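You operate a simulated robot arm through the tools that you are given. There is no shell and no other tool. Be economical: measure what you need, move in short steps, check, and stop when the job is done.

Carry out the task below with a simulated robot arm. There is one attempt and no reset: what you move stays moved.

TASK
Finish pressing the end plug, then stand the cream core in the grey tray.
Fine: lever down till the end plug is home, lever back, slide out. Leave the other end plugs.

The check looks at the end state, three seconds after you hand in, the way a careful person would. Anything else that was tipped, shoved, dropped, spilled or broken makes it a failure.

THE ROBOT
A 6-joint arm with a two-finger parallel gripper, fixed in place. Base frame: the origin is at the foot of the arm, x ahead of it, y to its left, z up; the work surface is at about z = 800. Lengths are in mm, angles in degrees, forces in N, time in s.
With the tool pointing down near the work surface it reaches from about 260 to 680 mm from the base axis. Its first joint turns from -66.0 to 66.0 degrees. Payload 2.9 kg.
Tool frame: the origin (TCP) lies between the finger pads and is the grasp point; the fingertips stand 30 mm ahead of it; z points along the fingers, y is the line along which they close. Largest opening 110 mm; finger width 20, thickness 10; the body of the gripper, 48 by 112 mm, starts 55 mm behind the TCP.
Orientation is told as [roll, pitch, yaw] about the base's x, y, z axes, in that order, counted from this pose: with the fingers straight down and closing along the base's y, the tool's x points along the base's -x, its y along +y and its z along -z.

THE INTERFACE
- The arm moves only by the tool apply_moves. Its argument "series" is a list that holds one entry, the list of rows, each a list of 7 numbers: the shift along the tool's x, y, z in units of 400 mm (1.0 is 400 mm), then the turn, a rotation vector about the tool's x, y, z in units of 60 degrees (1.0 is 60 degrees), then the gripper command, from -1 (shut) to 1 (fully open), values between in proportion. In form: [[[x, y, z, rx, ry, rz, hand], ...]]. A call has 1 to 10 rows; each row is the pose to reach, as a shift and turn from the pose commanded when the call began, along the tool's axes at that moment. A call with a number of a shift or a turn outside -1 to 1 is refused whole. A row lasts 0.2 s, in which the tool goes at most 50 mm and 8.6 degrees; a call with a longer step from one row to the next is refused whole, and so is a gripper value outside its range. A pose out of reach is approached as far as the arm can. The call stops where the force on the tool passes 40 N (or 10 N more than at its start, if that is more) or the arm is blocked; 0.2 s more then pass. The fingers move at their own pace (about 108 mm/s each) and stop on an object; they squeeze with about 40 N. The grip force told is the motor's: it shows also when the fingers shut on nothing. Time passes only in rows, and 0.2 s behind the last, so rows that repeat a pose let the fingers close. The reply holds the time, the measured pose of the TCP, the force on the tool along the base axes, the opening and the grip force, in the units named above and with some noise.
- Cameras (640 x 400 px; columns grow to the right, rows downward): "scene" is fixed at [81.8, 435.8, 1384.2]; the picture's right is [-0.73, -0.68, 0.00], its down [-0.39, 0.42, -0.82] and it looks along [0.56, -0.60, -0.57] (base axes); focal length 242 px, centre (320, 200). "wrist" rides on the gripper at [-36, 0, -57] in the tool frame; the picture's right is [0.00, -1.00, 0.00], its down [0.97, 0.00, -0.24] and it looks along [0.24, 0.00, 0.97] (tool axes); focal length 218 px, centre (320, 200).
- grab_frame(camera): a new picture of that camera. It takes no simulated time.
- locate(camera, pixels): there is no depth. For up to 12 entries [column, row, z] of the newest picture of that camera ("zoom" is the newest enlarged one), the place [x, y] in the base frame at which the ray of that pixel passes the height z, good to about 3 mm. It takes no simulated time.
- enlarge(camera, box): a new picture of the part [left, top, right, bottom] of that camera's present view, enlarged. It takes no simulated time.
- sign_off(): hands the job in; it is judged then, once.

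Keep the steps short. Do not move on a guess: measure, check each grasp and each placing, and mend mistakes. In all there are 80 turns and 54 pictures (those below and enlarged ones count). Leave the gripper open and the arm clear of the work at the hand-in unless told otherwise, and finish with a single line.

The tools are called after "Emit:" by a JSON object that holds its "method" and its "body". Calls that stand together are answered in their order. apply_moves: Moves the arm, as the interface text tells. Its arguments: {"type":"object","properties":{"series":{"type":"array"}},"required":["series"]} The other tools are called the same way: grab_frame (camera) takes a picture; locate (camera, pixels) gives the place at which the rays of pixels pass given heights; enlarge (camera, box) takes an enlarged picture of a part of a camera's view; sign_off () hands the job in.

At the start:

```text
time: 0.0
tcp_pos: [438.5, 79.9, 1219.8]
ee_rot: [0.1, 0.0, 0.0]
force: [-0.2, 0.0, 0.1]
grip_width: 110.1
finger_force: 0.0
```

scene: 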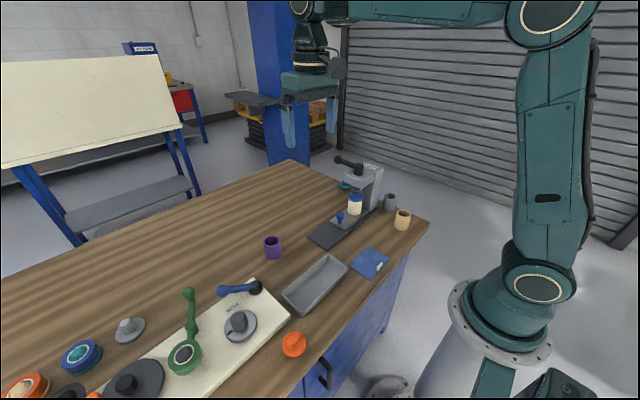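
wrist: 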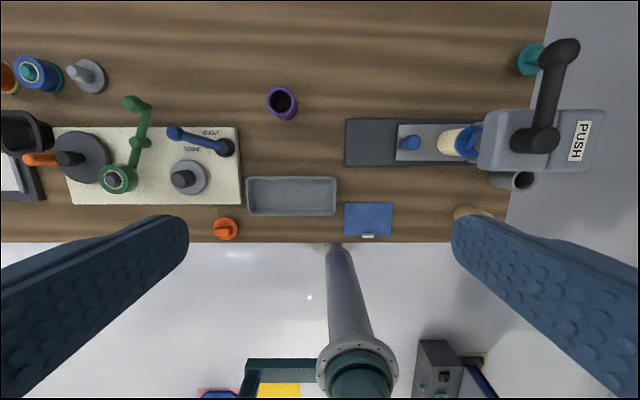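

I see the press on the right in the wrist view (a lever with a PUSH sign and a cream cylinder with a blue plug), and the grey tray near (290,195). I'll enlarge both views to look closer.

Emit:
{"method": "enlarge", "body": {"camera": "scene", "box": [290, 140, 440, 260]}}

Emit:
{"method": "enlarge", "body": {"camera": "wrist", "box": [330, 20, 620, 250]}}

```text
3.33 times, centred on (365, 200) of scene
```

zoom: 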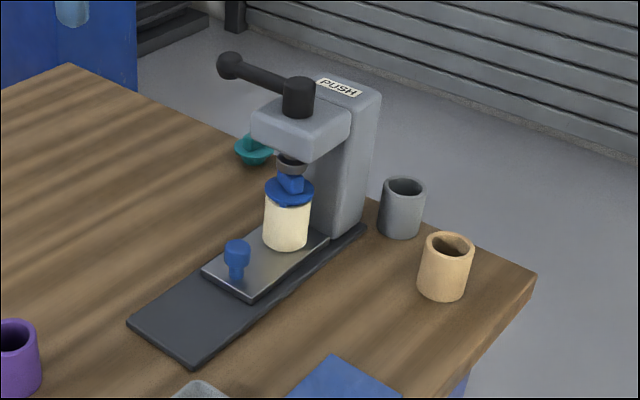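

```text
1.74 times, centred on (475, 135) of wrist
```

zoom: 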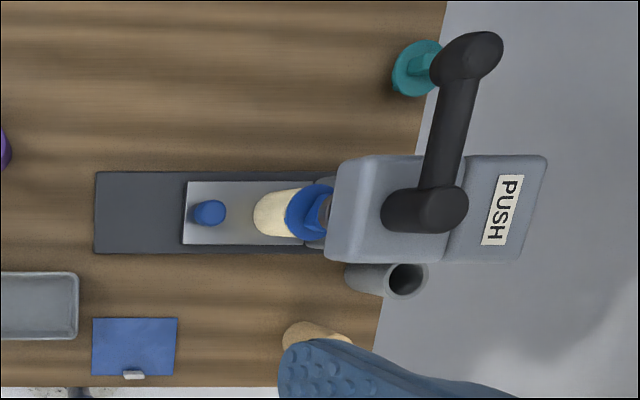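

I'll measure the main features: the press lever, hub, slide knob, core and tray.

Emit:
{"method": "locate", "body": {"camera": "zoom", "pixels": [[95, 173, 805], [95, 253, 805], [184, 212, 812], [208, 213, 830], [270, 212, 815], [310, 212, 860], [430, 207, 960], [470, 55, 960], [405, 205, 930], [500, 210, 930], [405, 280, 840], [425, 75, 805]]}}

Emit:
{"method": "locate", "body": {"camera": "wrist", "pixels": [[247, 178, 815], [335, 178, 815], [247, 214, 815], [335, 214, 815], [345, 203, 800], [392, 236, 800], [282, 103, 840]]}}

Emit:
{"method": "locate", "body": {"camera": "scene", "pixels": [[355, 213, 815], [355, 196, 860], [355, 196, 870], [361, 168, 930], [361, 160, 960], [344, 159, 960], [344, 159, 980], [344, 159, 940], [341, 213, 830], [403, 213, 845]]}}

```text
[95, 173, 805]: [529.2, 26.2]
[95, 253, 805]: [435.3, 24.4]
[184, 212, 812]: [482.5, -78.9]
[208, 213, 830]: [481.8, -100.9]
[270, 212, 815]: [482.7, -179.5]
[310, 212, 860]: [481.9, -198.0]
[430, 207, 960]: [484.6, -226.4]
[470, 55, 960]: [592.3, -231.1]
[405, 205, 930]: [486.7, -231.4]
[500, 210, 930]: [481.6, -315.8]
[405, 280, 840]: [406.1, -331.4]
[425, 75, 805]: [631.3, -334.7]
```

```text
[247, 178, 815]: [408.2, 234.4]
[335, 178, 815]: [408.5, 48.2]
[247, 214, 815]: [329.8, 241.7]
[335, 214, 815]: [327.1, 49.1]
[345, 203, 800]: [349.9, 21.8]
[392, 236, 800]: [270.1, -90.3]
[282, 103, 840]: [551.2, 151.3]
```

```text
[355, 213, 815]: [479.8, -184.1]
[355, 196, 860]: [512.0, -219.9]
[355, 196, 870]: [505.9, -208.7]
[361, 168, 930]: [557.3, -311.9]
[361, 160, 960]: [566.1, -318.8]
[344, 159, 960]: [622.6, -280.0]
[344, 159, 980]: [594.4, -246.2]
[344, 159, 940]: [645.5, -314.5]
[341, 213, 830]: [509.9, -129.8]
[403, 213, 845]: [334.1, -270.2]
```

The lever's knob appears to point toward +x. I'll move up close for a better view, to about (480,-80,1120), still well above everything.

Emit:
{"method": "apply_moves", "body": {"series": [[[-0.021, -0.08, 0.05, 0, 0, 0, 1], [-0.042, -0.16, 0.1, 0, 0, 0, 1], [-0.063, -0.24, 0.15, 0, 0, 0, 1], [-0.084, -0.32, 0.2, 0, 0, 0, 1], [-0.104, -0.4, 0.25, 0, 0, 0, 1]]]}}

Emit:
{"method": "grab_frame", "body": {"camera": "wrist"}}

```text
time: 1.2
tcp_pos: [479.5, -76.4, 1122.9]
ee_rot: [0.0, 0.0, 0.1]
force: [1.2, -1.3, 0.7]
grip_width: 110.0
finger_force: 0.1
```

```text
49 pictures are left
```

wrist: 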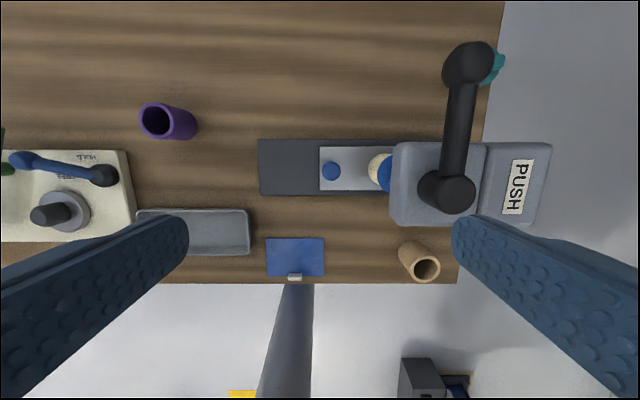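

By triangulation the hub is at about (480,-178,1020) and the knob at about (571,-182,1011). I'll zoom in to see how the lever is pivoted.

Emit:
{"method": "enlarge", "body": {"camera": "wrist", "box": [310, 20, 560, 240]}}

Emit:
{"method": "enlarge", "body": {"camera": "scene", "box": [330, 145, 400, 225]}}

```text
1.82 times, centred on (435, 130) of wrist
```

zoom: 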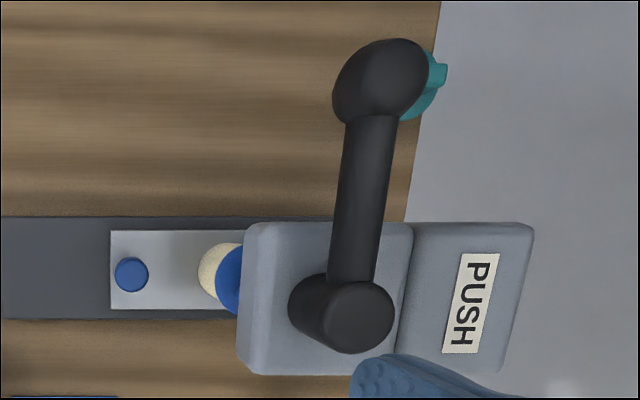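

```text
5.00 times, centred on (365, 185) of scene
```

zoom: 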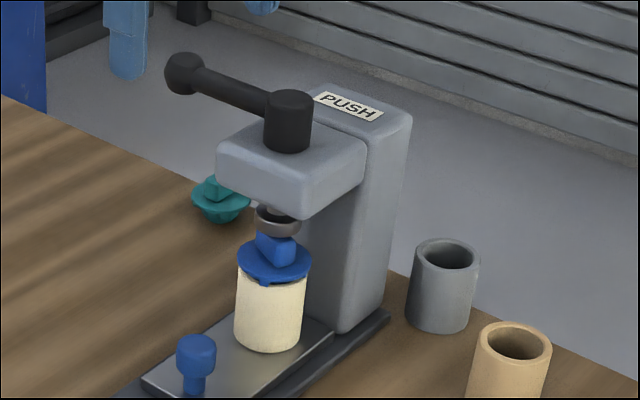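

The ram sits on the blue plug, which is still proud of the core. I'll shut the fingers and hover over the lever knob at (568,-182), with the tips at about 1045.

Emit:
{"method": "apply_moves", "body": {"series": [[[-0.0556, -0.0638, 0, 0, 0, 0, -1], [-0.111, -0.1275, 0, 0, 0, 0, -1], [-0.167, -0.191, 0.03, 0, 0, 0, -1], [-0.2225, -0.255, 0.07, 0, 0, 0, -1], [-0.2225, -0.255, 0.1125, 0, 0, 0, -1], [-0.2225, -0.255, 0.1125, 0, 0, 0, -1]]]}}

Emit:
{"method": "grab_frame", "body": {"camera": "wrist"}}

Emit:
{"method": "enlarge", "body": {"camera": "scene", "box": [300, 115, 400, 225]}}

```text
time: 2.6
tcp_pos: [570.1, -181.4, 1074.2]
ee_rot: [-0.1, -0.1, 0.0]
force: [0.1, -0.8, 1.1]
grip_width: 0.3
finger_force: 38.1
```

```text
46 pictures are left
```

wrist: 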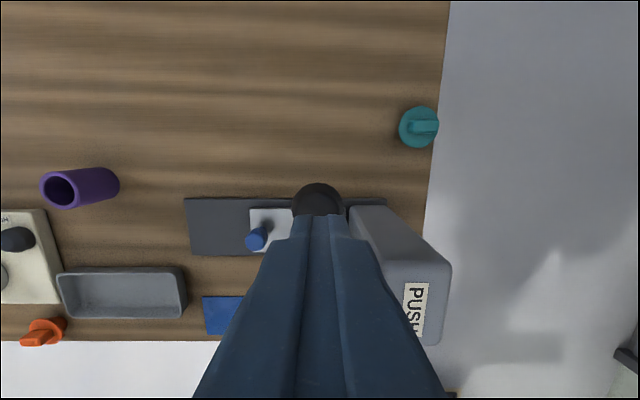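

```text
3.64 times, centred on (350, 170) of scene
```

zoom: 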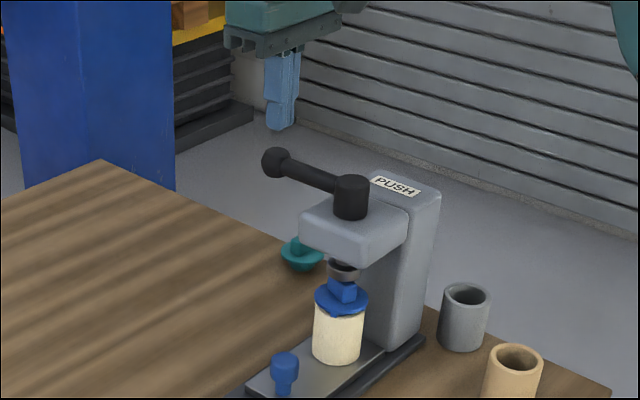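

The fingertips are directly above the knob. I'll lower in small steps until contact; the call stops at the force limit.

Emit:
{"method": "apply_moves", "body": {"series": [[[0, 0, 0.03, 0, 0, 0, -1], [0, 0, 0.05, 0, 0, 0, -1], [0, 0, 0.065, 0, 0, 0, -1], [0, 0, 0.08, 0, 0, 0, -1], [0, 0, 0.095, 0, 0, 0, -1], [0, 0, 0.11, 0, 0, 0, -1]]]}}

Emit:
{"method": "enlarge", "body": {"camera": "scene", "box": [300, 115, 400, 225]}}

```text
time: 3.5
tcp_pos: [570.7, -181.1, 1053.7]
ee_rot: [-0.2, -0.8, 0.1]
force: [-1.2, 0.3, 2.9]
grip_width: 0.3
finger_force: 37.9
stopped in row 4: the force on the tool passed its limit (the readings are from after the stop); the commanded pose is now the measured one
```

```text
3.64 times, centred on (350, 170) of scene
```

zoom: 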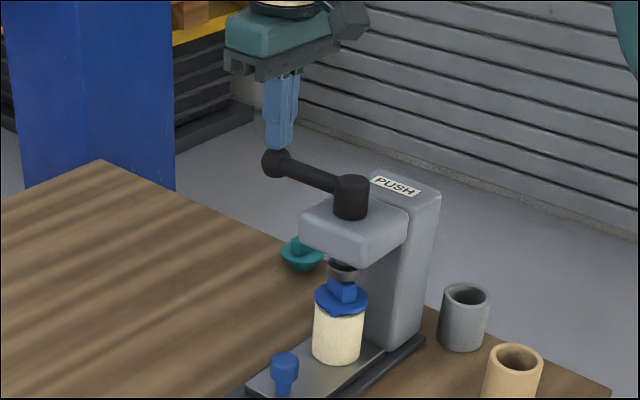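

Contact came at tip z≈1024, but it may only have been an impact spike. I'll press on more slowly, 1–2 mm per row.

Emit:
{"method": "apply_moves", "body": {"series": [[[0, 0, 0.003, 0, 0, 0, -1], [0, 0, 0.006, 0, 0, 0, -1], [0, 0, 0.01, 0, 0, 0, -1], [0, 0, 0.014, 0, 0, 0, -1], [0, 0, 0.018, 0, 0, 0, -1], [0, 0, 0.022, 0, 0, 0, -1], [0, 0, 0.027, 0, 0, 0, -1], [0, 0, 0.032, 0, 0, 0, -1]]]}}

```text
time: 4.5
tcp_pos: [571.1, -180.7, 1054.5]
ee_rot: [-0.3, -1.1, 0.0]
force: [-0.9, 0.0, 3.4]
grip_width: 0.0
finger_force: 37.4
stopped in row 4: the force on the tool passed its limit (the readings are from after the stop); the commanded pose is now the measured one
```

It won't go down: the force passed 40 N with no travel. The hub is a vertical cylinder, so the lever may swing about the vertical axis instead. I'll lift, open to about 44 mm and straddle the knob, then feel gently in both directions.

Emit:
{"method": "apply_moves", "body": {"series": [[[0, 0, -0.05, 0, 0, 0, -1], [0, 0, -0.06, 0, 0.0, 0, -0.15], [0, 0, -0.06, 0, 0.0, 0, -0.15], [0, 0, 0, 0, 0.0, 0, -0.15], [0, 0, 0.05, 0, 0.0, 0, -0.15], [0, 0, 0.1, 0, 0, 0, -0.15]]]}}

Emit:
{"method": "enlarge", "body": {"camera": "scene", "box": [300, 115, 400, 225]}}

Emit:
{"method": "grab_frame", "body": {"camera": "wrist"}}

```text
time: 5.9
tcp_pos: [571.4, -181.7, 1012.9]
ee_rot: [-0.3, -1.2, 0.0]
force: [-0.7, -1.0, 0.0]
grip_width: 46.7
finger_force: 0.1
```

```text
3.64 times, centred on (350, 170) of scene
```

zoom: 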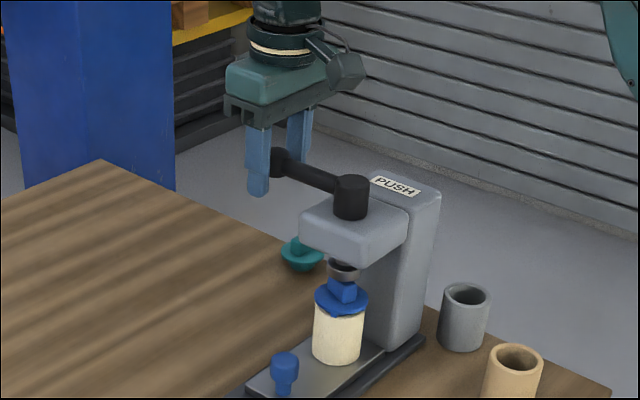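

```text
42 pictures are left
```

wrist: 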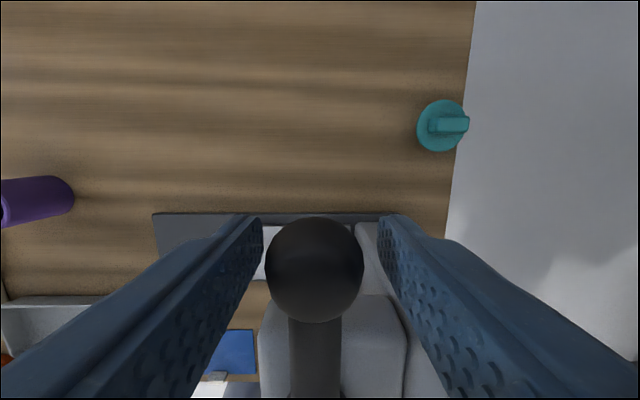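

The knob sits between the fingers. I'll push gently toward -y, clockwise seen from above.

Emit:
{"method": "apply_moves", "body": {"series": [[[0, -0.015, 0, 0, 0, 0, -0.15], [0, -0.025, 0, 0, 0, 0, -0.15], [0, -0.032, 0, 0, 0, 0, -0.15], [0, -0.039, 0, 0, 0, 0, -0.15], [0, -0.046, 0, 0, 0, 0, -0.15], [0, -0.053, 0, 0, 0, 0, -0.15], [0, -0.06, 0, 0, 0, 0, -0.15]]]}}

Emit:
{"method": "grab_frame", "body": {"camera": "wrist"}}

```text
time: 7.3
tcp_pos: [570.4, -193.2, 1013.0]
ee_rot: [-0.1, -0.6, 1.2]
force: [-4.1, 24.1, 4.4]
grip_width: 58.5
finger_force: 11.6
stopped in row 6: the force on the tool passed its limit (the readings are from after the stop); the commanded pose is now the measured one
```

```text
41 pictures are left
```

wrist: 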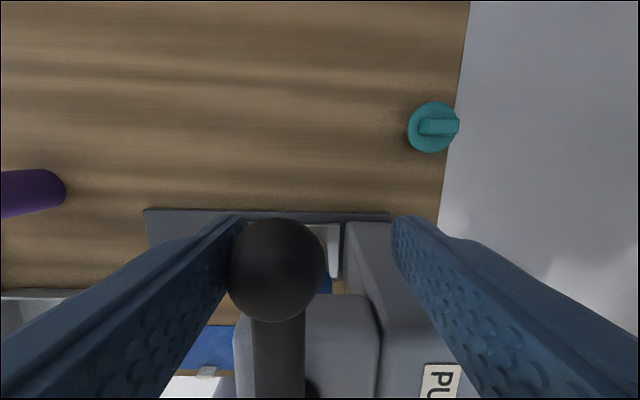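

It won't move toward -y. Next I'll try toward +y: first back off, then push gently.

Emit:
{"method": "apply_moves", "body": {"series": [[[0, 0.02, 0, 0, 0, 0, -0.15], [0, 0.04, 0, 0, 0, 0, -0.15], [0, 0.05, 0, 0, 0, 0, -0.15], [0, 0.057, 0, 0, 0, 0, -0.15], [0, 0.064, 0, 0, 0, 0, -0.15], [0, 0.071, 0, 0, 0, 0, -0.15], [0, 0.078, 0, 0, 0, 0, -0.15], [0, 0.085, 0, 0, 0, 0, -0.15]]]}}

Emit:
{"method": "grab_frame", "body": {"camera": "wrist"}}

```text
time: 9.1
tcp_pos: [569.5, -162.5, 1012.7]
ee_rot: [-0.1, -0.8, 0.6]
force: [1.4, -0.6, 0.6]
grip_width: 47.1
finger_force: 0.9
```

```text
40 pictures are left
```

wrist: 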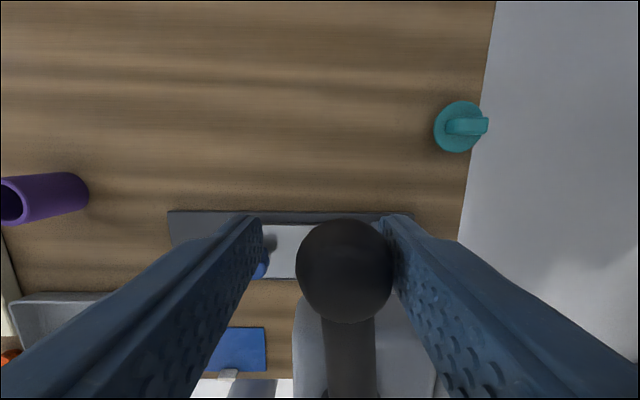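

The lever swings toward +y with little force. I'll look at the ram and plug before going on.

Emit:
{"method": "enlarge", "body": {"camera": "scene", "box": [310, 130, 400, 230]}}

```text
4.00 times, centred on (355, 180) of scene
```

zoom: 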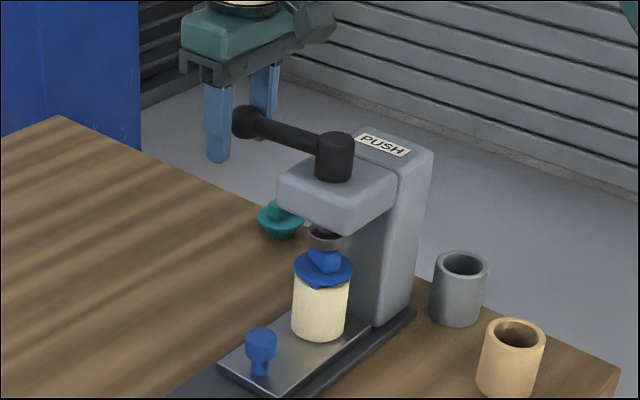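

Nothing has been disturbed. I'll follow the arc about hub (480,-181), turning the tool with the lever to about 40°.

Emit:
{"method": "apply_moves", "body": {"series": [[[0.004, 0.001, 0, 0, 0, -0.133, -0.15], [0.0138, 0.031, 0, 0, 0, -0.267, -0.15], [0.028, 0.06, 0, 0, 0, -0.4, -0.15], [0.0455, 0.0863, 0, 0, 0, -0.533, -0.15], [0.067, 0.11, 0, 0, 0, -0.667, -0.15]]]}}

Emit:
{"method": "enlarge", "body": {"camera": "scene", "box": [310, 130, 400, 230]}}

Emit:
{"method": "grab_frame", "body": {"camera": "wrist"}}

```text
time: 10.3
tcp_pos: [541.7, -120.3, 1012.8]
ee_rot: [-0.6, -0.4, 40.8]
force: [0.0, -0.5, -0.1]
grip_width: 47.1
finger_force: 0.1
```

```text
4.00 times, centred on (355, 180) of scene
```

zoom: 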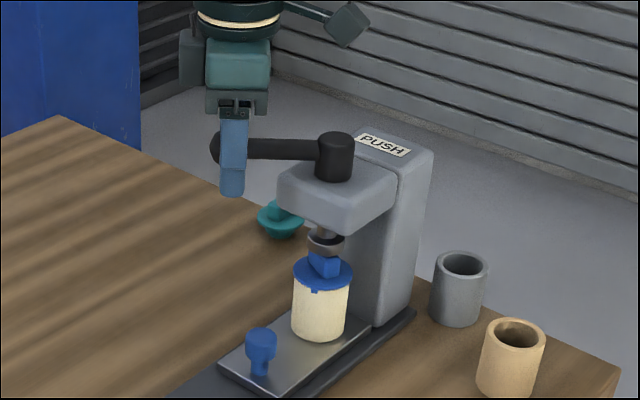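

```text
37 pictures are left
```

wrist: 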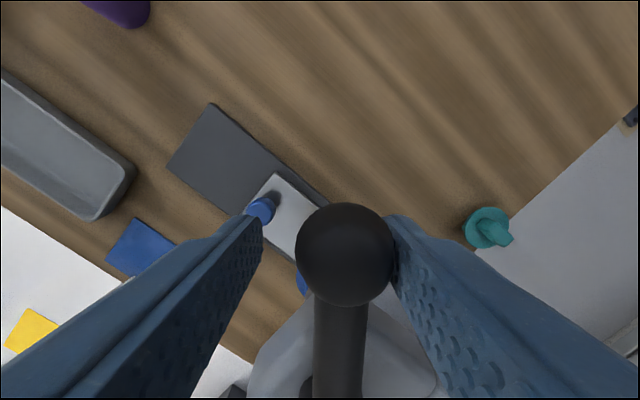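

The ram and plug are moving down: the plug's flange went from row ~265 to ~271. I'll continue along the arc toward about 80°.

Emit:
{"method": "apply_moves", "body": {"series": [[[0.0055, 0.0315, 0, 0, 0, -0.133, -0.15], [0.0153, 0.0618, 0, 0, 0, -0.267, -0.15], [0.0295, 0.0905, 0, 0, 0, -0.4, -0.15], [0.047, 0.117, 0, 0, 0, -0.533, -0.15], [0.0685, 0.1408, 0, 0, 0, -0.667, -0.15]]]}}

Emit:
{"method": "enlarge", "body": {"camera": "scene", "box": [310, 130, 400, 230]}}

```text
time: 11.5
tcp_pos: [489.2, -99.0, 1012.0]
ee_rot: [-1.4, 0.1, 80.5]
force: [28.6, -16.4, -4.6]
grip_width: 62.2
finger_force: 15.8
```

```text
4.00 times, centred on (355, 180) of scene
```

zoom: 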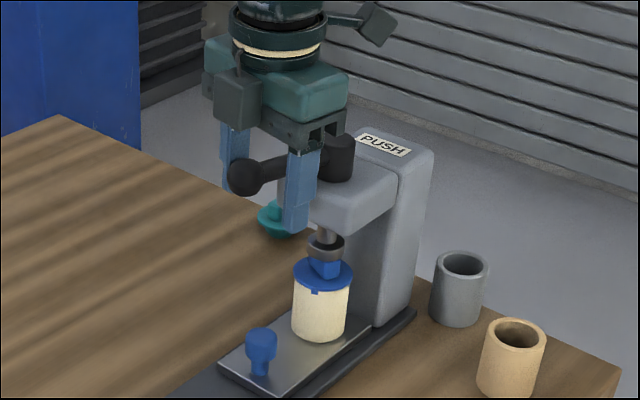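

Resistance has risen to about 33 N and the finger is being pushed open. I'll look closely at the plug.

Emit:
{"method": "enlarge", "body": {"camera": "scene", "box": [338, 175, 378, 220]}}

Emit:
{"method": "grab_frame", "body": {"camera": "wrist"}}

```text
8.89 times, centred on (358, 198) of scene
```

zoom: 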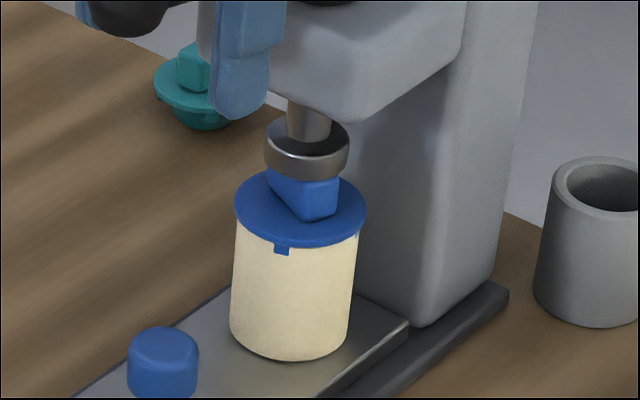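

```text
34 pictures are left
```

wrist: 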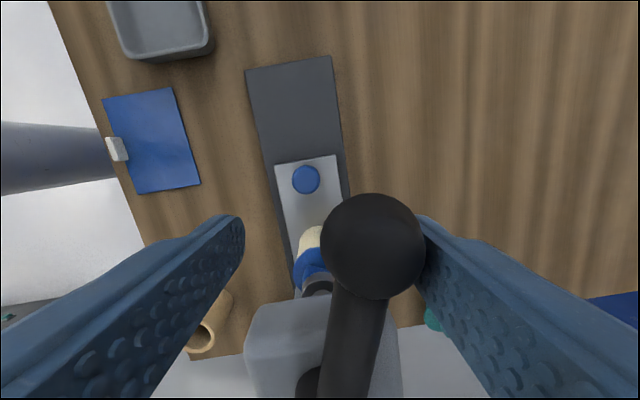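

The flange now looks flat on the core. To confirm it's at the stop, I'll push a few mm more and see whether the lever yields.

Emit:
{"method": "apply_moves", "body": {"series": [[[0.001, 0.005, 0, 0, 0, 0, -0.15], [0.002, 0.01, 0, 0, 0, 0, -0.15], [0.003, 0.015, 0, 0, 0, 0, -0.15], [0.004, 0.02, 0, 0, 0, 0, -0.15], [0.005, 0.025, 0, 0, 0, 0, -0.15]]]}}

Emit:
{"method": "enlarge", "body": {"camera": "scene", "box": [338, 175, 378, 220]}}

Emit:
{"method": "grab_frame", "body": {"camera": "wrist"}}

```text
time: 12.4
tcp_pos: [487.4, -97.1, 1013.1]
ee_rot: [-2.4, 0.1, 80.7]
force: [34.5, -7.6, -12.3]
grip_width: 64.0
finger_force: 17.3
stopped in row 4: the force on the tool passed its limit (the readings are from after the stop); the commanded pose is now the measured one
```

```text
8.89 times, centred on (358, 198) of scene
```

zoom: 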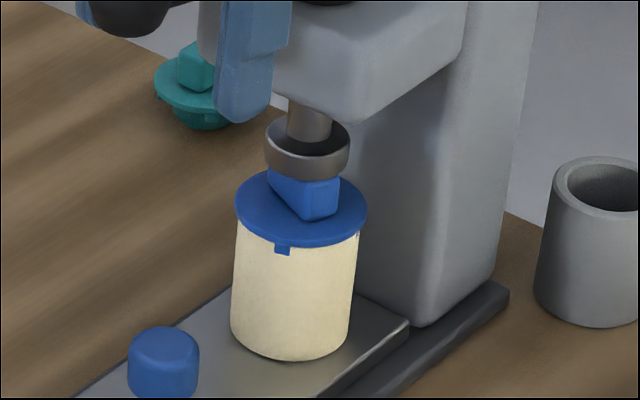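

```text
32 pictures are left
```

wrist: 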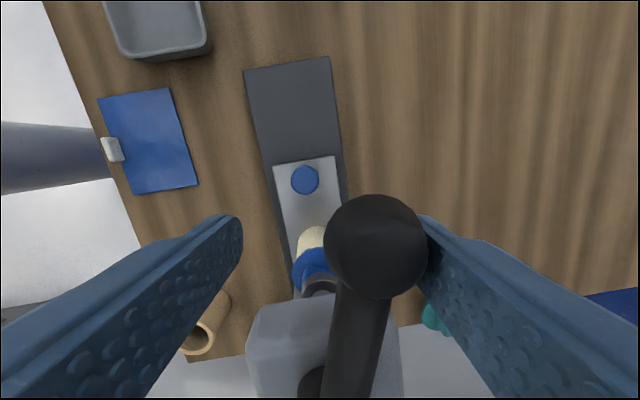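

It's a firm stop with no more travel and the flange is flush, so the plug is home. Now I'll swing the lever back, with the other finger pushing it along the reverse arc.

Emit:
{"method": "apply_moves", "body": {"series": [[[-0.012, -0.0708, 0, 0, 0, 0.133, -0.15], [-0.0022, -0.1012, 0, 0, 0, 0.267, -0.15], [0.012, -0.13, 0, 0, 0, 0.4, -0.15], [0.0295, -0.156, 0, 0, 0, 0.533, -0.15], [0.051, -0.18, 0, 0, 0, 0.667, -0.15], [0.0755, -0.2005, 0, 0, 0, 0.8, -0.15]]]}}

Emit:
{"method": "enlarge", "body": {"camera": "scene", "box": [310, 130, 400, 230]}}

Emit:
{"method": "grab_frame", "body": {"camera": "wrist"}}

```text
time: 13.8
tcp_pos: [558.0, -138.8, 1014.3]
ee_rot: [-1.1, -1.2, 32.5]
force: [-0.8, 1.4, -0.9]
grip_width: 47.3
finger_force: 0.4
```

```text
4.00 times, centred on (355, 180) of scene
```

zoom: 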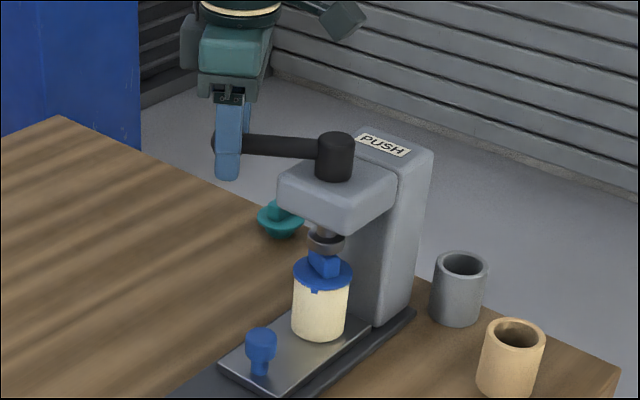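

```text
30 pictures are left
```

wrist: 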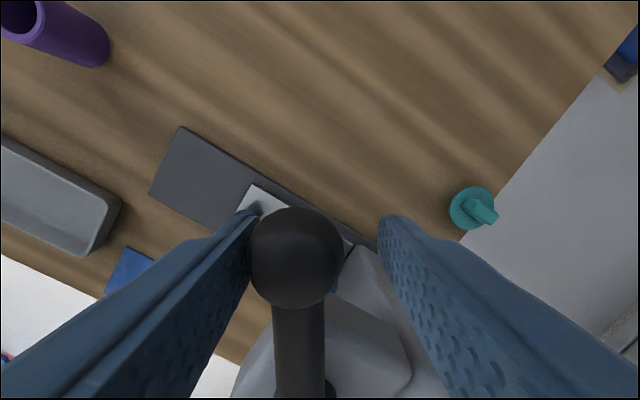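

The lever is coming back freely. I'll continue to its starting angle, pointing along +x.

Emit:
{"method": "apply_moves", "body": {"series": [[[0.0055, -0.0315, 0, 0, 0, 0.133, -0.15], [0.0153, -0.0618, 0, 0, 0, 0.267, -0.15], [0.0295, -0.0905, 0, 0, 0, 0.4, -0.15], [0.047, -0.117, 0, 0, 0, 0.533, -0.15], [0.0525, -0.1235, 0, 0, 0, 0.55, -0.15], [0.0575, -0.129, 0, 0, 0, 0.55, -0.15]]]}}

Emit:
{"method": "enlarge", "body": {"camera": "scene", "box": [338, 175, 378, 220]}}

Emit:
{"method": "grab_frame", "body": {"camera": "wrist"}}

```text
time: 15.2
tcp_pos: [564.8, -192.5, 1014.6]
ee_rot: [-0.2, -1.4, 0.1]
force: [-6.0, 21.0, -4.4]
grip_width: 57.0
finger_force: 10.8
```

```text
8.89 times, centred on (358, 198) of scene
```

zoom: 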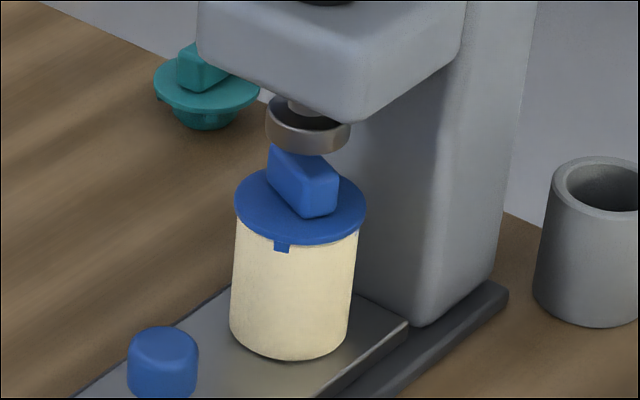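

```text
28 pictures are left
```

wrist: 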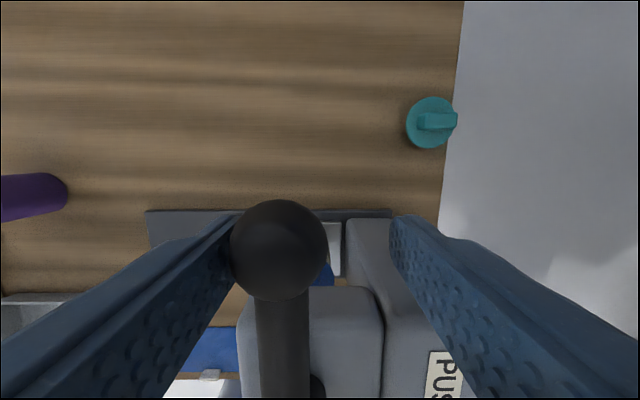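

The ram is clear and the plug's flange sits flush on the core. The lever is back at its stop. I'll back off, rise clear and move above the carriage's blue knob at about (480,-94), turning the tool so it closes along x.

Emit:
{"method": "apply_moves", "body": {"series": [[[0, 0.025, 0, 0, 0, 0, -0.15], [0, 0.025, -0.1, 0, 0, 0, -0.15], [0, 0.025, -0.2, 0, 0, -0.14, 0], [0.05, 0.1, -0.2, 0, 0, -0.28, 0], [0.1, 0.18, -0.2, 0, 0, -0.42, 0], [0.15, 0.26, -0.2, 0, 0, -0.56, 0], [0.21, 0.32, -0.2, 0, 0, -0.7, 0], [0.21, 0.32, -0.2, 0, 0, -0.84, 0], [0.21, 0.32, -0.2, 0, 0, -0.98, 0], [0.21, 0.32, -0.2, 0, 0, -1, 0]]]}}

Emit:
{"method": "apply_moves", "body": {"series": [[[0, 0, 0, 0, 0, -0.14, 0], [0, 0, 0, 0, 0, -0.28, 0], [0, 0, 0, 0, 0, -0.42, 0], [0, 0, 0, 0, 0, -0.5, 0], [0, 0, 0, 0, 0, -0.5, 0]]]}}

Emit:
{"method": "grab_frame", "body": {"camera": "wrist"}}

```text
time: 17.4
tcp_pos: [479.7, -65.4, 1092.3]
ee_rot: [-1.6, -0.6, 59.8]
force: [0.1, -0.1, -1.1]
grip_width: 55.0
finger_force: 0.0
```

```text
time: 18.6
tcp_pos: [481.6, -66.6, 1092.9]
ee_rot: [-1.7, 0.3, 89.7]
force: [-0.3, -0.6, -0.2]
grip_width: 54.9
finger_force: 0.0
```

```text
27 pictures are left
```

wrist: 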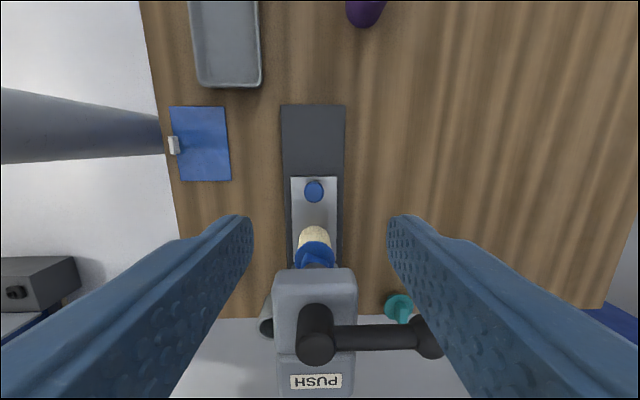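

Emit:
{"method": "locate", "body": {"camera": "wrist", "pixels": [[314, 190, 848], [313, 203, 825], [291, 178, 812], [337, 178, 812], [281, 104, 805], [345, 104, 805], [314, 269, 1000], [314, 269, 985]]}}

Emit:
{"method": "enlarge", "body": {"camera": "wrist", "box": [250, 150, 380, 290]}}

```text
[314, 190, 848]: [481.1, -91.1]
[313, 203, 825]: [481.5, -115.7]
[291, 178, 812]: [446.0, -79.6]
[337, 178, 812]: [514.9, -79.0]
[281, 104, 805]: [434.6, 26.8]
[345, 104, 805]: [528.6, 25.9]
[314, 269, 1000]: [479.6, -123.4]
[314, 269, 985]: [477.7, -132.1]
```

```text
2.86 times, centred on (315, 220) of wrist
```

zoom: 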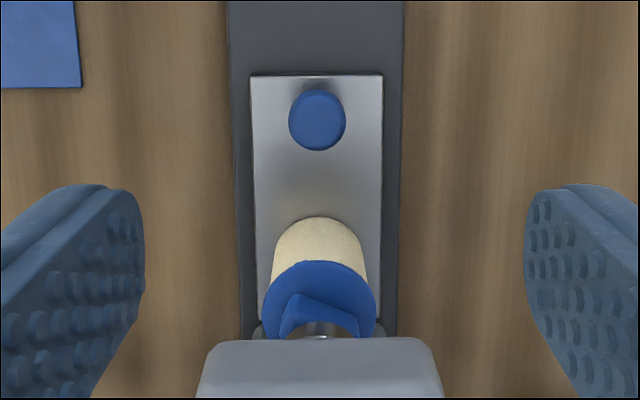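

The carriage knob's centre is (481,-92), its top is at about z=848, and the head front is at y≈-132, so there's room. I'll lower with the fingers straddling the knob in x.

Emit:
{"method": "apply_moves", "body": {"series": [[[0.0635, 0, 0.1, 0, -0.028, 0, 0.1], [0.0635, 0, 0.2, 0, -0.028, 0, 0.1], [0.0635, 0, 0.32, 0, -0.028, 0, 0.1], [0.0635, 0, 0.44, 0, -0.028, 0, 0.1], [0.0635, 0, 0.52, 0, -0.028, 0, 0.1], [0.0635, 0, 0.55, 0, -0.028, 0, 0.1]]]}}

Emit:
{"method": "grab_frame", "body": {"camera": "wrist"}}

Emit:
{"method": "enlarge", "body": {"camera": "scene", "box": [310, 150, 390, 240]}}

```text
time: 19.6
tcp_pos: [489.7, -93.9, 925.3]
ee_rot: [-2.4, -0.9, 89.3]
force: [-0.1, 0.4, 6.6]
grip_width: 60.5
finger_force: 0.1
stopped in row 5: the force on the tool passed its limit (the readings are from after the stop); the commanded pose is now the measured one
```

```text
25 pictures are left
```

wrist: 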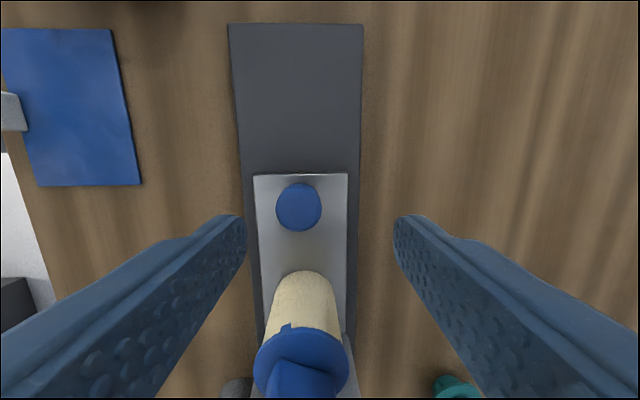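

```text
4.44 times, centred on (350, 195) of scene
```

zoom: 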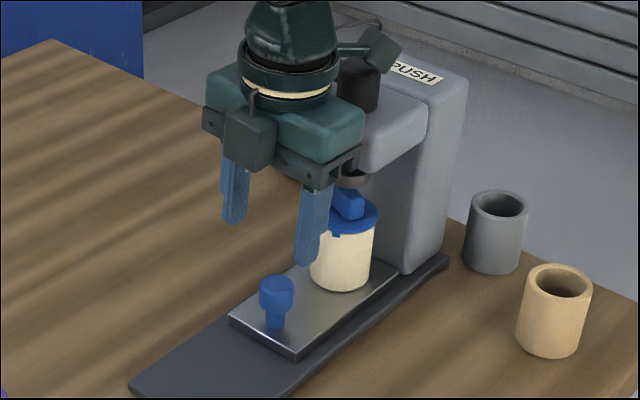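

The gripper body or wrist touched the press head at TCP z=925. I'll back off up and toward +y, then tilt the tool about 25° so the body leans away from the press, and check that nothing moved.

Emit:
{"method": "apply_moves", "body": {"series": [[[-0.01, 0, -0.05, 0, 0, 0, 0.1], [-0.06, -0.0, -0.1, 0, 0, 0, 0.1], [-0.1, 0.0, -0.1, 0, 0.13, 0, 0.1], [-0.12, 0.0, -0.1, 0, 0.26, 0, 0.1], [-0.12, 0.0, -0.1, 0, 0.38, 0, 0.1], [-0.12, 0.0, -0.1, 0, 0.38, 0, 0.1]]]}}

Emit:
{"method": "grab_frame", "body": {"camera": "wrist"}}

Emit:
{"method": "enlarge", "body": {"camera": "scene", "box": [310, 120, 420, 240]}}

```text
time: 21.0
tcp_pos: [487.1, -44.4, 968.0]
ee_rot: [-2.7, 22.0, 88.2]
force: [-0.2, 0.0, -0.4]
grip_width: 60.3
finger_force: 0.0
```

```text
23 pictures are left
```

wrist: 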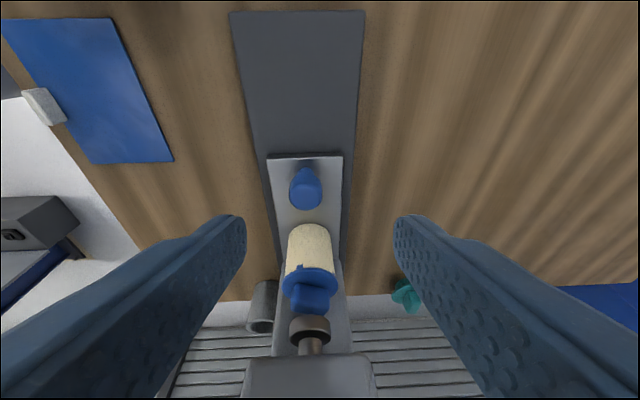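

```text
3.33 times, centred on (365, 180) of scene
```

zoom: 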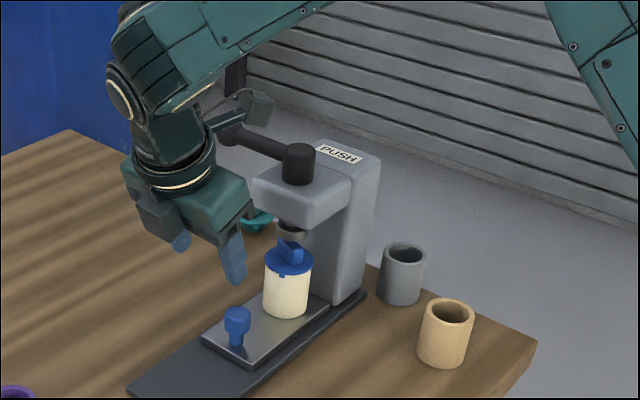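

Nothing moved; the lever and core are unchanged. I'll check the knob position again from this view before descending.

Emit:
{"method": "locate", "body": {"camera": "wrist", "pixels": [[305, 197, 848], [305, 190, 838], [305, 170, 815], [312, 232, 815]]}}

```text
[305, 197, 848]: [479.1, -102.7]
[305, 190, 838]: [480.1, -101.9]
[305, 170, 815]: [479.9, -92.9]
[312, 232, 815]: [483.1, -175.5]
```

The knob axis is about (480,-93). I'll lower along the tilted approach to TCP about (480,-82,857).

Emit:
{"method": "apply_moves", "body": {"series": [[[-0.0164, 0.0285, 0.08, 0, 0, 0, 0.1], [-0.0164, 0.0285, 0.15, 0, 0, 0, 0.1], [-0.0164, 0.0285, 0.22, 0, 0, 0, 0.1], [-0.0164, 0.0285, 0.26, 0, 0, 0, 0.1], [-0.0164, 0.0285, 0.292, 0, 0, 0, 0.1]]]}}

Emit:
{"method": "grab_frame", "body": {"camera": "wrist"}}

Emit:
{"method": "enlarge", "body": {"camera": "scene", "box": [310, 150, 390, 240]}}

```text
time: 22.2
tcp_pos: [480.4, -82.6, 854.4]
ee_rot: [-2.6, 21.9, 88.2]
force: [-1.0, 1.8, 5.0]
grip_width: 60.6
finger_force: 0.7
```

```text
21 pictures are left
```

wrist: 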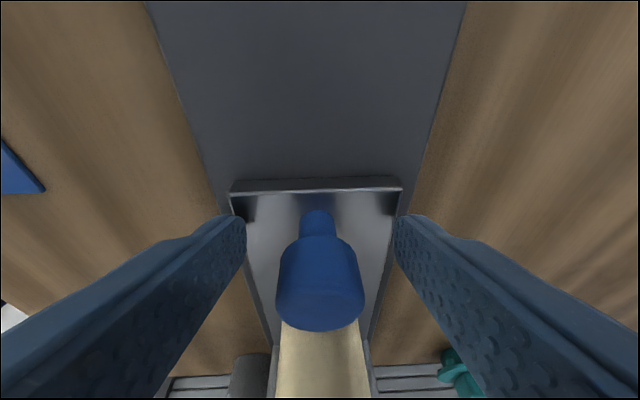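

```text
4.44 times, centred on (350, 195) of scene
```

zoom: 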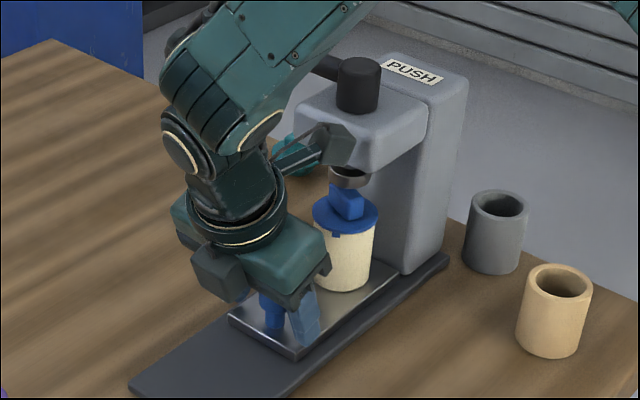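

The fingers straddle the knob. There's a slight 5 N upward force, so I'll raise 4 mm and then close.

Emit:
{"method": "apply_moves", "body": {"series": [[[0, 0, -0.01, 0, 0, 0, 0.1], [0, 0, -0.01, 0, 0, 0, -0.5], [0, 0, -0.01, 0, 0, 0, -1], [0, 0, -0.01, 0, 0, 0, -1]]]}}

```text
time: 23.2
tcp_pos: [479.3, -80.8, 858.5]
ee_rot: [-2.6, 21.9, 88.3]
force: [4.7, -1.1, -5.9]
grip_width: 27.4
finger_force: 44.8
```

The knob is gripped at 27 mm. I'll slide the carriage out slowly toward +y, first 40 mm.

Emit:
{"method": "apply_moves", "body": {"series": [[[-0.005, 0, -0.002, 0, 0, 0, -1], [-0.0139, 0, -0.0056, 0, 0, 0, -1], [-0.0278, 0.0005, -0.0112, 0, 0, 0, -1], [-0.0417, 0.001, -0.0169, 0, 0, 0, -1], [-0.0556, 0.001, -0.0225, 0, 0, 0, -1], [-0.0695, 0.0012, -0.0281, 0, 0, 0, -1], [-0.0834, 0.0015, -0.0337, 0, 0, 0, -1], [-0.0927, 0.0017, -0.0375, 0, 0, 0, -1]]]}}

Emit:
{"method": "enlarge", "body": {"camera": "scene", "box": [310, 150, 390, 240]}}

```text
time: 25.0
tcp_pos: [479.0, -43.4, 858.9]
ee_rot: [-2.6, 21.9, 88.1]
force: [2.9, -0.7, -1.2]
grip_width: 27.4
finger_force: 45.0
```

```text
4.44 times, centred on (350, 195) of scene
```

zoom: 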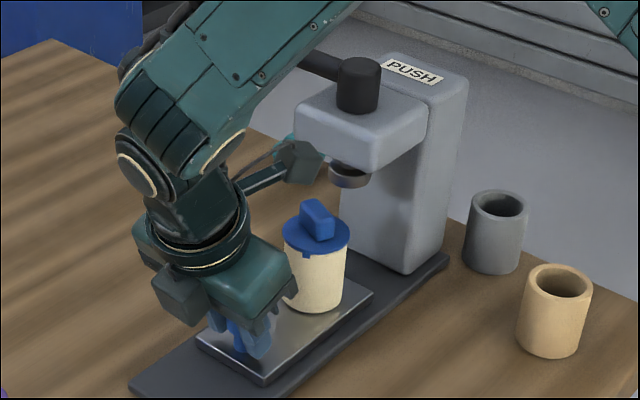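

The carriage slides smoothly and the core is upright. I'll continue another 55 mm; it stops if an end stop is reached.

Emit:
{"method": "apply_moves", "body": {"series": [[[-0.01, 0, -0.004, 0, 0, 0, -1], [-0.0278, 0.0005, -0.0112, 0, 0, 0, -1], [-0.0417, 0.001, -0.0169, 0, 0, 0, -1], [-0.0556, 0.001, -0.0225, 0, 0, 0, -1], [-0.0695, 0.0012, -0.0281, 0, 0, 0, -1], [-0.0834, 0.0015, -0.0337, 0, 0, 0, -1], [-0.0973, 0.0017, -0.0394, 0, 0, 0, -1], [-0.1112, 0.002, -0.045, 0, 0, 0, -1], [-0.1228, 0.002, -0.0497, 0, 0, 0, -1]]]}}

Emit:
{"method": "enlarge", "body": {"camera": "scene", "box": [310, 150, 390, 240]}}

```text
time: 27.0
tcp_pos: [479.0, 9.2, 858.6]
ee_rot: [-2.3, 21.9, 88.3]
force: [-16.4, 1.2, -10.1]
grip_width: 27.6
finger_force: 44.9
```

```text
4.44 times, centred on (350, 195) of scene
```

zoom: 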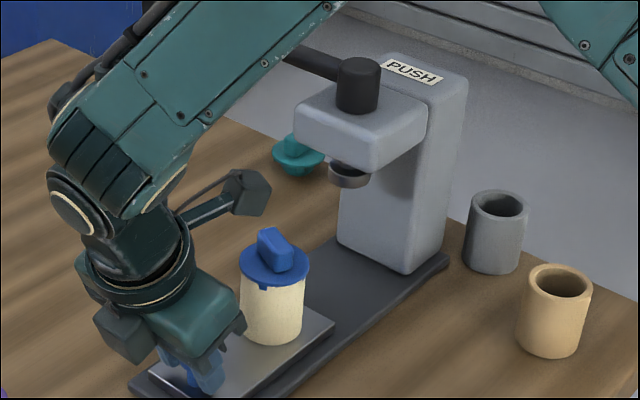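

The carriage is out 90 mm and the core stands upright at y≈-88. I'll release the knob, retract along the tool axis by 100 mm and look.

Emit:
{"method": "apply_moves", "body": {"series": [[[0, 0, 0, 0, 0, 0, 0.1], [0, 0, 0, 0, 0, 0, 0.1], [0, 0, -0.03, 0, 0, 0, 0.1], [0, 0, -0.12, 0, 0, 0, 0.3], [0, 0, -0.22, 0, 0, 0, 0.64], [0, 0, -0.32, 0, 0, 0, 0.64]]]}}

Emit:
{"method": "grab_frame", "body": {"camera": "wrist"}}

Emit:
{"method": "enlarge", "body": {"camera": "scene", "box": [280, 170, 380, 290]}}

```text
time: 28.4
tcp_pos: [474.4, 57.9, 977.1]
ee_rot: [-2.5, 21.9, 88.2]
force: [0.4, -0.5, 0.6]
grip_width: 90.4
finger_force: 0.0
```

```text
17 pictures are left
```

wrist: 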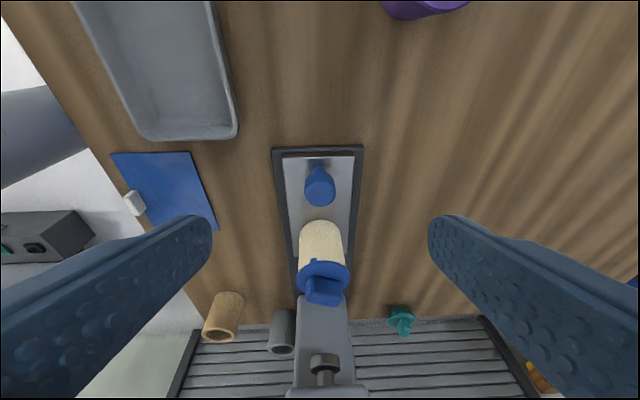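

```text
3.33 times, centred on (330, 230) of scene
```

zoom: 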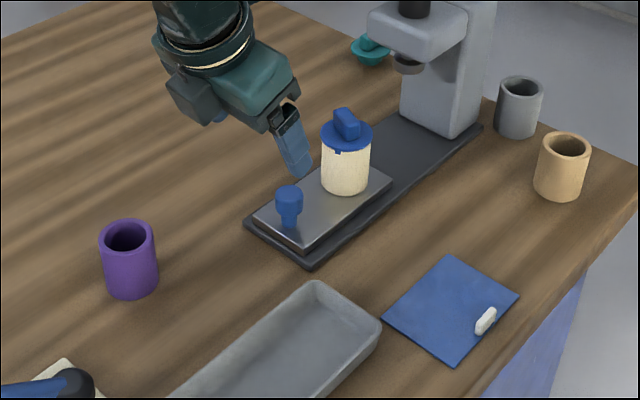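

Now I'll measure the core: base front edge, flange centre and sides.

Emit:
{"method": "locate", "body": {"camera": "wrist", "pixels": [[319, 222, 818], [323, 277, 880], [323, 277, 890], [298, 270, 885], [349, 270, 885], [300, 228, 820], [341, 228, 820]]}}

Emit:
{"method": "locate", "body": {"camera": "zoom", "pixels": [[345, 181, 818], [346, 137, 880], [346, 137, 890], [346, 137, 870]]}}

```text
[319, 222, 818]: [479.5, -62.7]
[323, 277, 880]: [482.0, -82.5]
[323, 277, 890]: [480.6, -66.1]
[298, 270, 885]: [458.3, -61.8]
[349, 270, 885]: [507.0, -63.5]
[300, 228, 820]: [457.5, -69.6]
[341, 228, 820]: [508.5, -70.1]
```

```text
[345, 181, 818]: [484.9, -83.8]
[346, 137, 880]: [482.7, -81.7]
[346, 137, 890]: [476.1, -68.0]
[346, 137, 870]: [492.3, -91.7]
```

The core's axis is about (482,-86), its flange bottom is about z=876, and it's 46 mm across with a flange slightly wider. Vertical fingers would pinch the plug flange. A low approach from the robot side, tilted about 60° toward +x, grips only the core body and keeps clear of the head and knob. First I'll raise and straighten the tool.

Emit:
{"method": "apply_moves", "body": {"series": [[[0.01, 0, -0.025, -0.01, -0.09, 0, 0.345], [0.02, 0, -0.05, -0.02, -0.18, 0, 0.345], [0.03, 0, -0.075, -0.03, -0.27, 0, 0.345], [0.0375, 0, -0.0927, -0.042, -0.365, 0, 0.345], [0.0375, 0, -0.0927, -0.042, -0.365, 0, 0.345]]]}}

Emit:
{"method": "apply_moves", "body": {"series": [[[0, 0, 0, 0, 0, 0.14, 0.345], [0, 0.05, 0, 0, 0, 0.28, 0.345], [0.05, 0.1, 0, 0, 0, 0.42, 0.345], [0.1, 0.15, 0, 0, 0, 0.56, 0.345], [0.15, 0.2, 0, 0, 0, 0.7, 0.345], [0.2, 0.25, 0, 0, 0, 0.84, 0.345], [0.25, 0.27, 0, 0, 0, 0.98, 0.345], [0.28, 0.28, 0, 0, 0, 1, 0.345], [0.28, 0.28, 0, 0, 0, 1, 0.345]]]}}

```text
time: 29.6
tcp_pos: [475.1, 58.0, 1018.6]
ee_rot: [0.1, -0.1, 88.8]
force: [-0.9, -0.5, 0.4]
grip_width: 73.9
finger_force: 0.1
```

```text
time: 31.6
tcp_pos: [361.6, -51.5, 1018.1]
ee_rot: [0.1, 0.2, 28.6]
force: [-0.6, -1.0, -0.4]
grip_width: 73.9
finger_force: 0.2
```

Now I'll finish the yaw to 0 and pitch the tool so the fingers point toward +x and down.

Emit:
{"method": "apply_moves", "body": {"series": [[[0, 0, 0, 0, 0, 0.12, 0.345], [0, 0, 0, 0, 0, 0.24, 0.345], [0, 0, 0, 0, 0, 0.36, 0.345], [0, 0, 0, 0, 0, 0.477, 0.345], [0, 0, 0, 0, 0, 0.477, 0.345]]]}}

Emit:
{"method": "apply_moves", "body": {"series": [[[0, 0, 0, 0, -0.14, 0, 0.345], [0, 0, 0, 0, -0.28, 0, 0.345], [0, 0, 0, 0, -0.42, 0, 0.345], [0, 0, 0, 0, -0.56, 0, 0.345], [0, 0, 0, 0, -0.7, 0, 0.345], [0, 0, 0, 0, -0.84, 0, 0.345], [0, 0, 0, 0, -0.96, 0, 0.345], [0, 0, 0, 0, -0.96, 0, 0.345]]]}}

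Emit:
{"method": "grab_frame", "body": {"camera": "wrist"}}

```text
time: 32.8
tcp_pos: [361.3, -49.8, 1017.8]
ee_rot: [0.0, 0.1, 0.0]
force: [-0.8, 0.9, -0.2]
grip_width: 74.0
finger_force: 0.1
```

```text
time: 34.6
tcp_pos: [403.6, -62.2, 1035.7]
ee_rot: [0.1, -57.7, -0.1]
force: [-0.3, -0.4, 1.0]
grip_width: 74.0
finger_force: 0.2
out of reach, approached as far as the arm can: row 6, 7, 8
```

```text
15 pictures are left
```

wrist: 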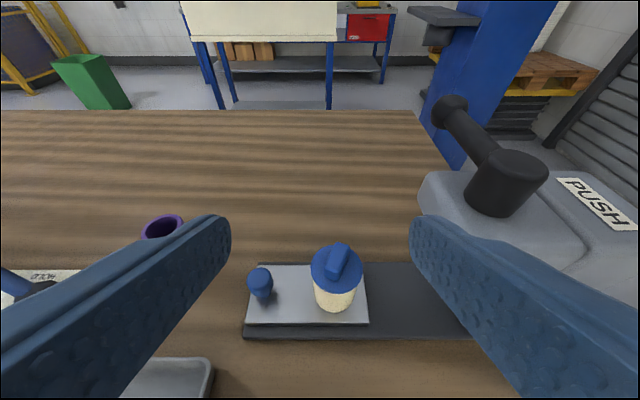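

The pitch is achieved, but at x=361 that's out of reach and the arm settled at x=404. I'll shift a little to +x so the commanded pose is reachable, and read where it is.

Emit:
{"method": "apply_moves", "body": {"series": [[[-0.034, 0, 0.053, 0, 0, 0, 0.345], [-0.0668, 0, 0.1056, 0, 0, 0, 0.345], [-0.0668, 0, 0.1056, 0, 0, 0, 0.345]]]}}

```text
time: 35.4
tcp_pos: [451.5, -62.6, 1036.0]
ee_rot: [0.1, -57.5, 0.0]
force: [1.0, -0.1, -0.2]
grip_width: 73.8
finger_force: 0.0
```

Commands are tracking. I'll back to x≈410 and descend at y=-62, clear of the head, to z≈858, then shift to y=-86.

Emit:
{"method": "apply_moves", "body": {"series": [[[0.0554, 0, -0.0877, 0, 0, 0, 0.345], [0.15, 0, -0.028, 0, 0, 0, 0.345], [0.245, 0, 0.032, 0, 0, 0, 0.345], [0.34, 0, 0.092, 0, 0, 0, 0.345], [0.431, 0, 0.15, 0, 0, 0, 0.345], [0.431, -0.03, 0.15, 0, 0, 0, 0.345], [0.431, -0.06, 0.15, 0, 0, 0, 0.345]]]}}

Emit:
{"method": "grab_frame", "body": {"camera": "wrist"}}

Emit:
{"method": "enlarge", "body": {"camera": "scene", "box": [290, 150, 410, 280]}}

```text
time: 37.0
tcp_pos: [411.5, -84.1, 859.7]
ee_rot: [-0.1, -57.4, 0.1]
force: [0.8, 0.1, 0.5]
grip_width: 73.8
finger_force: 0.0
out of reach, approached as far as the arm can: row 2, 3, 4
```

```text
14 pictures are left
```

wrist: 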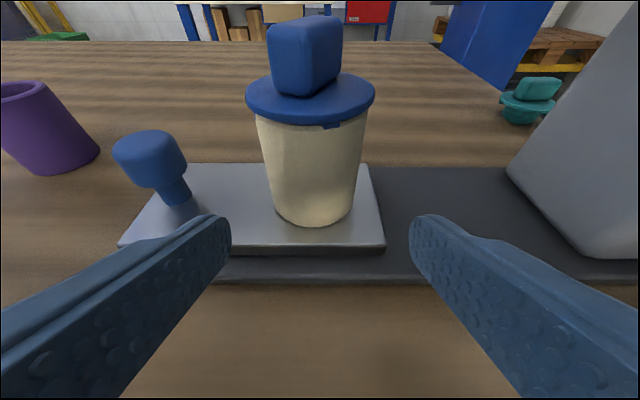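

```text
3.08 times, centred on (350, 215) of scene
```

zoom: 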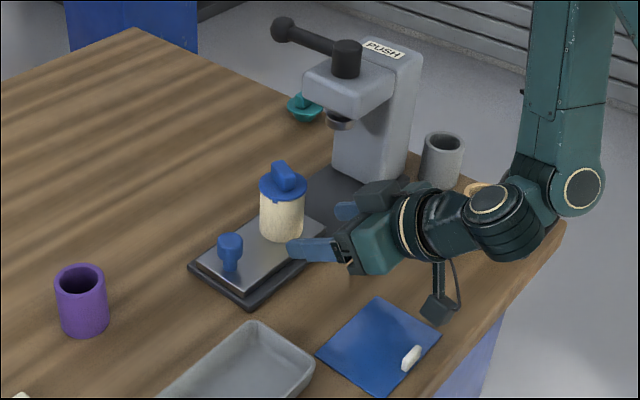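

This gives a clear view. The core is centred at column ~313, slightly left of the tool axis. I'll refine its y.

Emit:
{"method": "locate", "body": {"camera": "wrist", "pixels": [[275, 205, 818], [352, 205, 818], [312, 228, 818], [120, 248, 818], [384, 248, 818], [184, 195, 818]]}}

```text
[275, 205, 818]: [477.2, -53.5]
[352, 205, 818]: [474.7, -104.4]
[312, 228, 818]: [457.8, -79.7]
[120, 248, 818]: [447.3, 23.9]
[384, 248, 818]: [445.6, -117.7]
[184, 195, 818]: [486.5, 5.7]
```

The core is at (482,-79.5). I'll advance with the fingers straddling it and stop at TCP (482,-79.5,853).

Emit:
{"method": "apply_moves", "body": {"series": [[[0, 0.0135, 0, 0, 0, 0, 0.345], [-0.02, 0.0135, 0.04, 0, 0, 0, 0.345], [-0.04, 0.0135, 0.08, 0, 0, 0, 0.345], [-0.062, 0.0135, 0.12, 0, 0, 0, 0.345], [-0.0824, 0.0135, 0.1565, 0, 0, 0, 0.345], [-0.0824, 0.0135, 0.1565, 0, 0, 0, 0.345]]]}}

Emit:
{"method": "grab_frame", "body": {"camera": "wrist"}}

```text
time: 38.4
tcp_pos: [482.6, -79.7, 852.3]
ee_rot: [0.0, -57.5, 0.1]
force: [-0.1, 0.5, 0.8]
grip_width: 73.9
finger_force: 0.1
```

```text
12 pictures are left
```

wrist: 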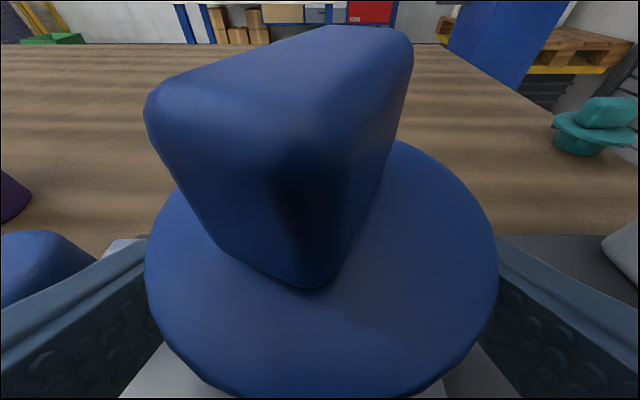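

The core is centred between the fingers with no contact. Closing now.

Emit:
{"method": "apply_moves", "body": {"series": [[[0, 0, 0, 0, 0, 0, 0], [0, 0, 0, 0, 0, 0, -0.3], [0, 0, 0, 0, 0, 0, -1], [0, 0, 0, 0, 0, 0, -1]]]}}

```text
time: 39.4
tcp_pos: [482.7, -79.8, 852.9]
ee_rot: [0.0, -57.5, 0.0]
force: [-0.5, 0.2, 1.4]
grip_width: 45.7
finger_force: 39.8
```

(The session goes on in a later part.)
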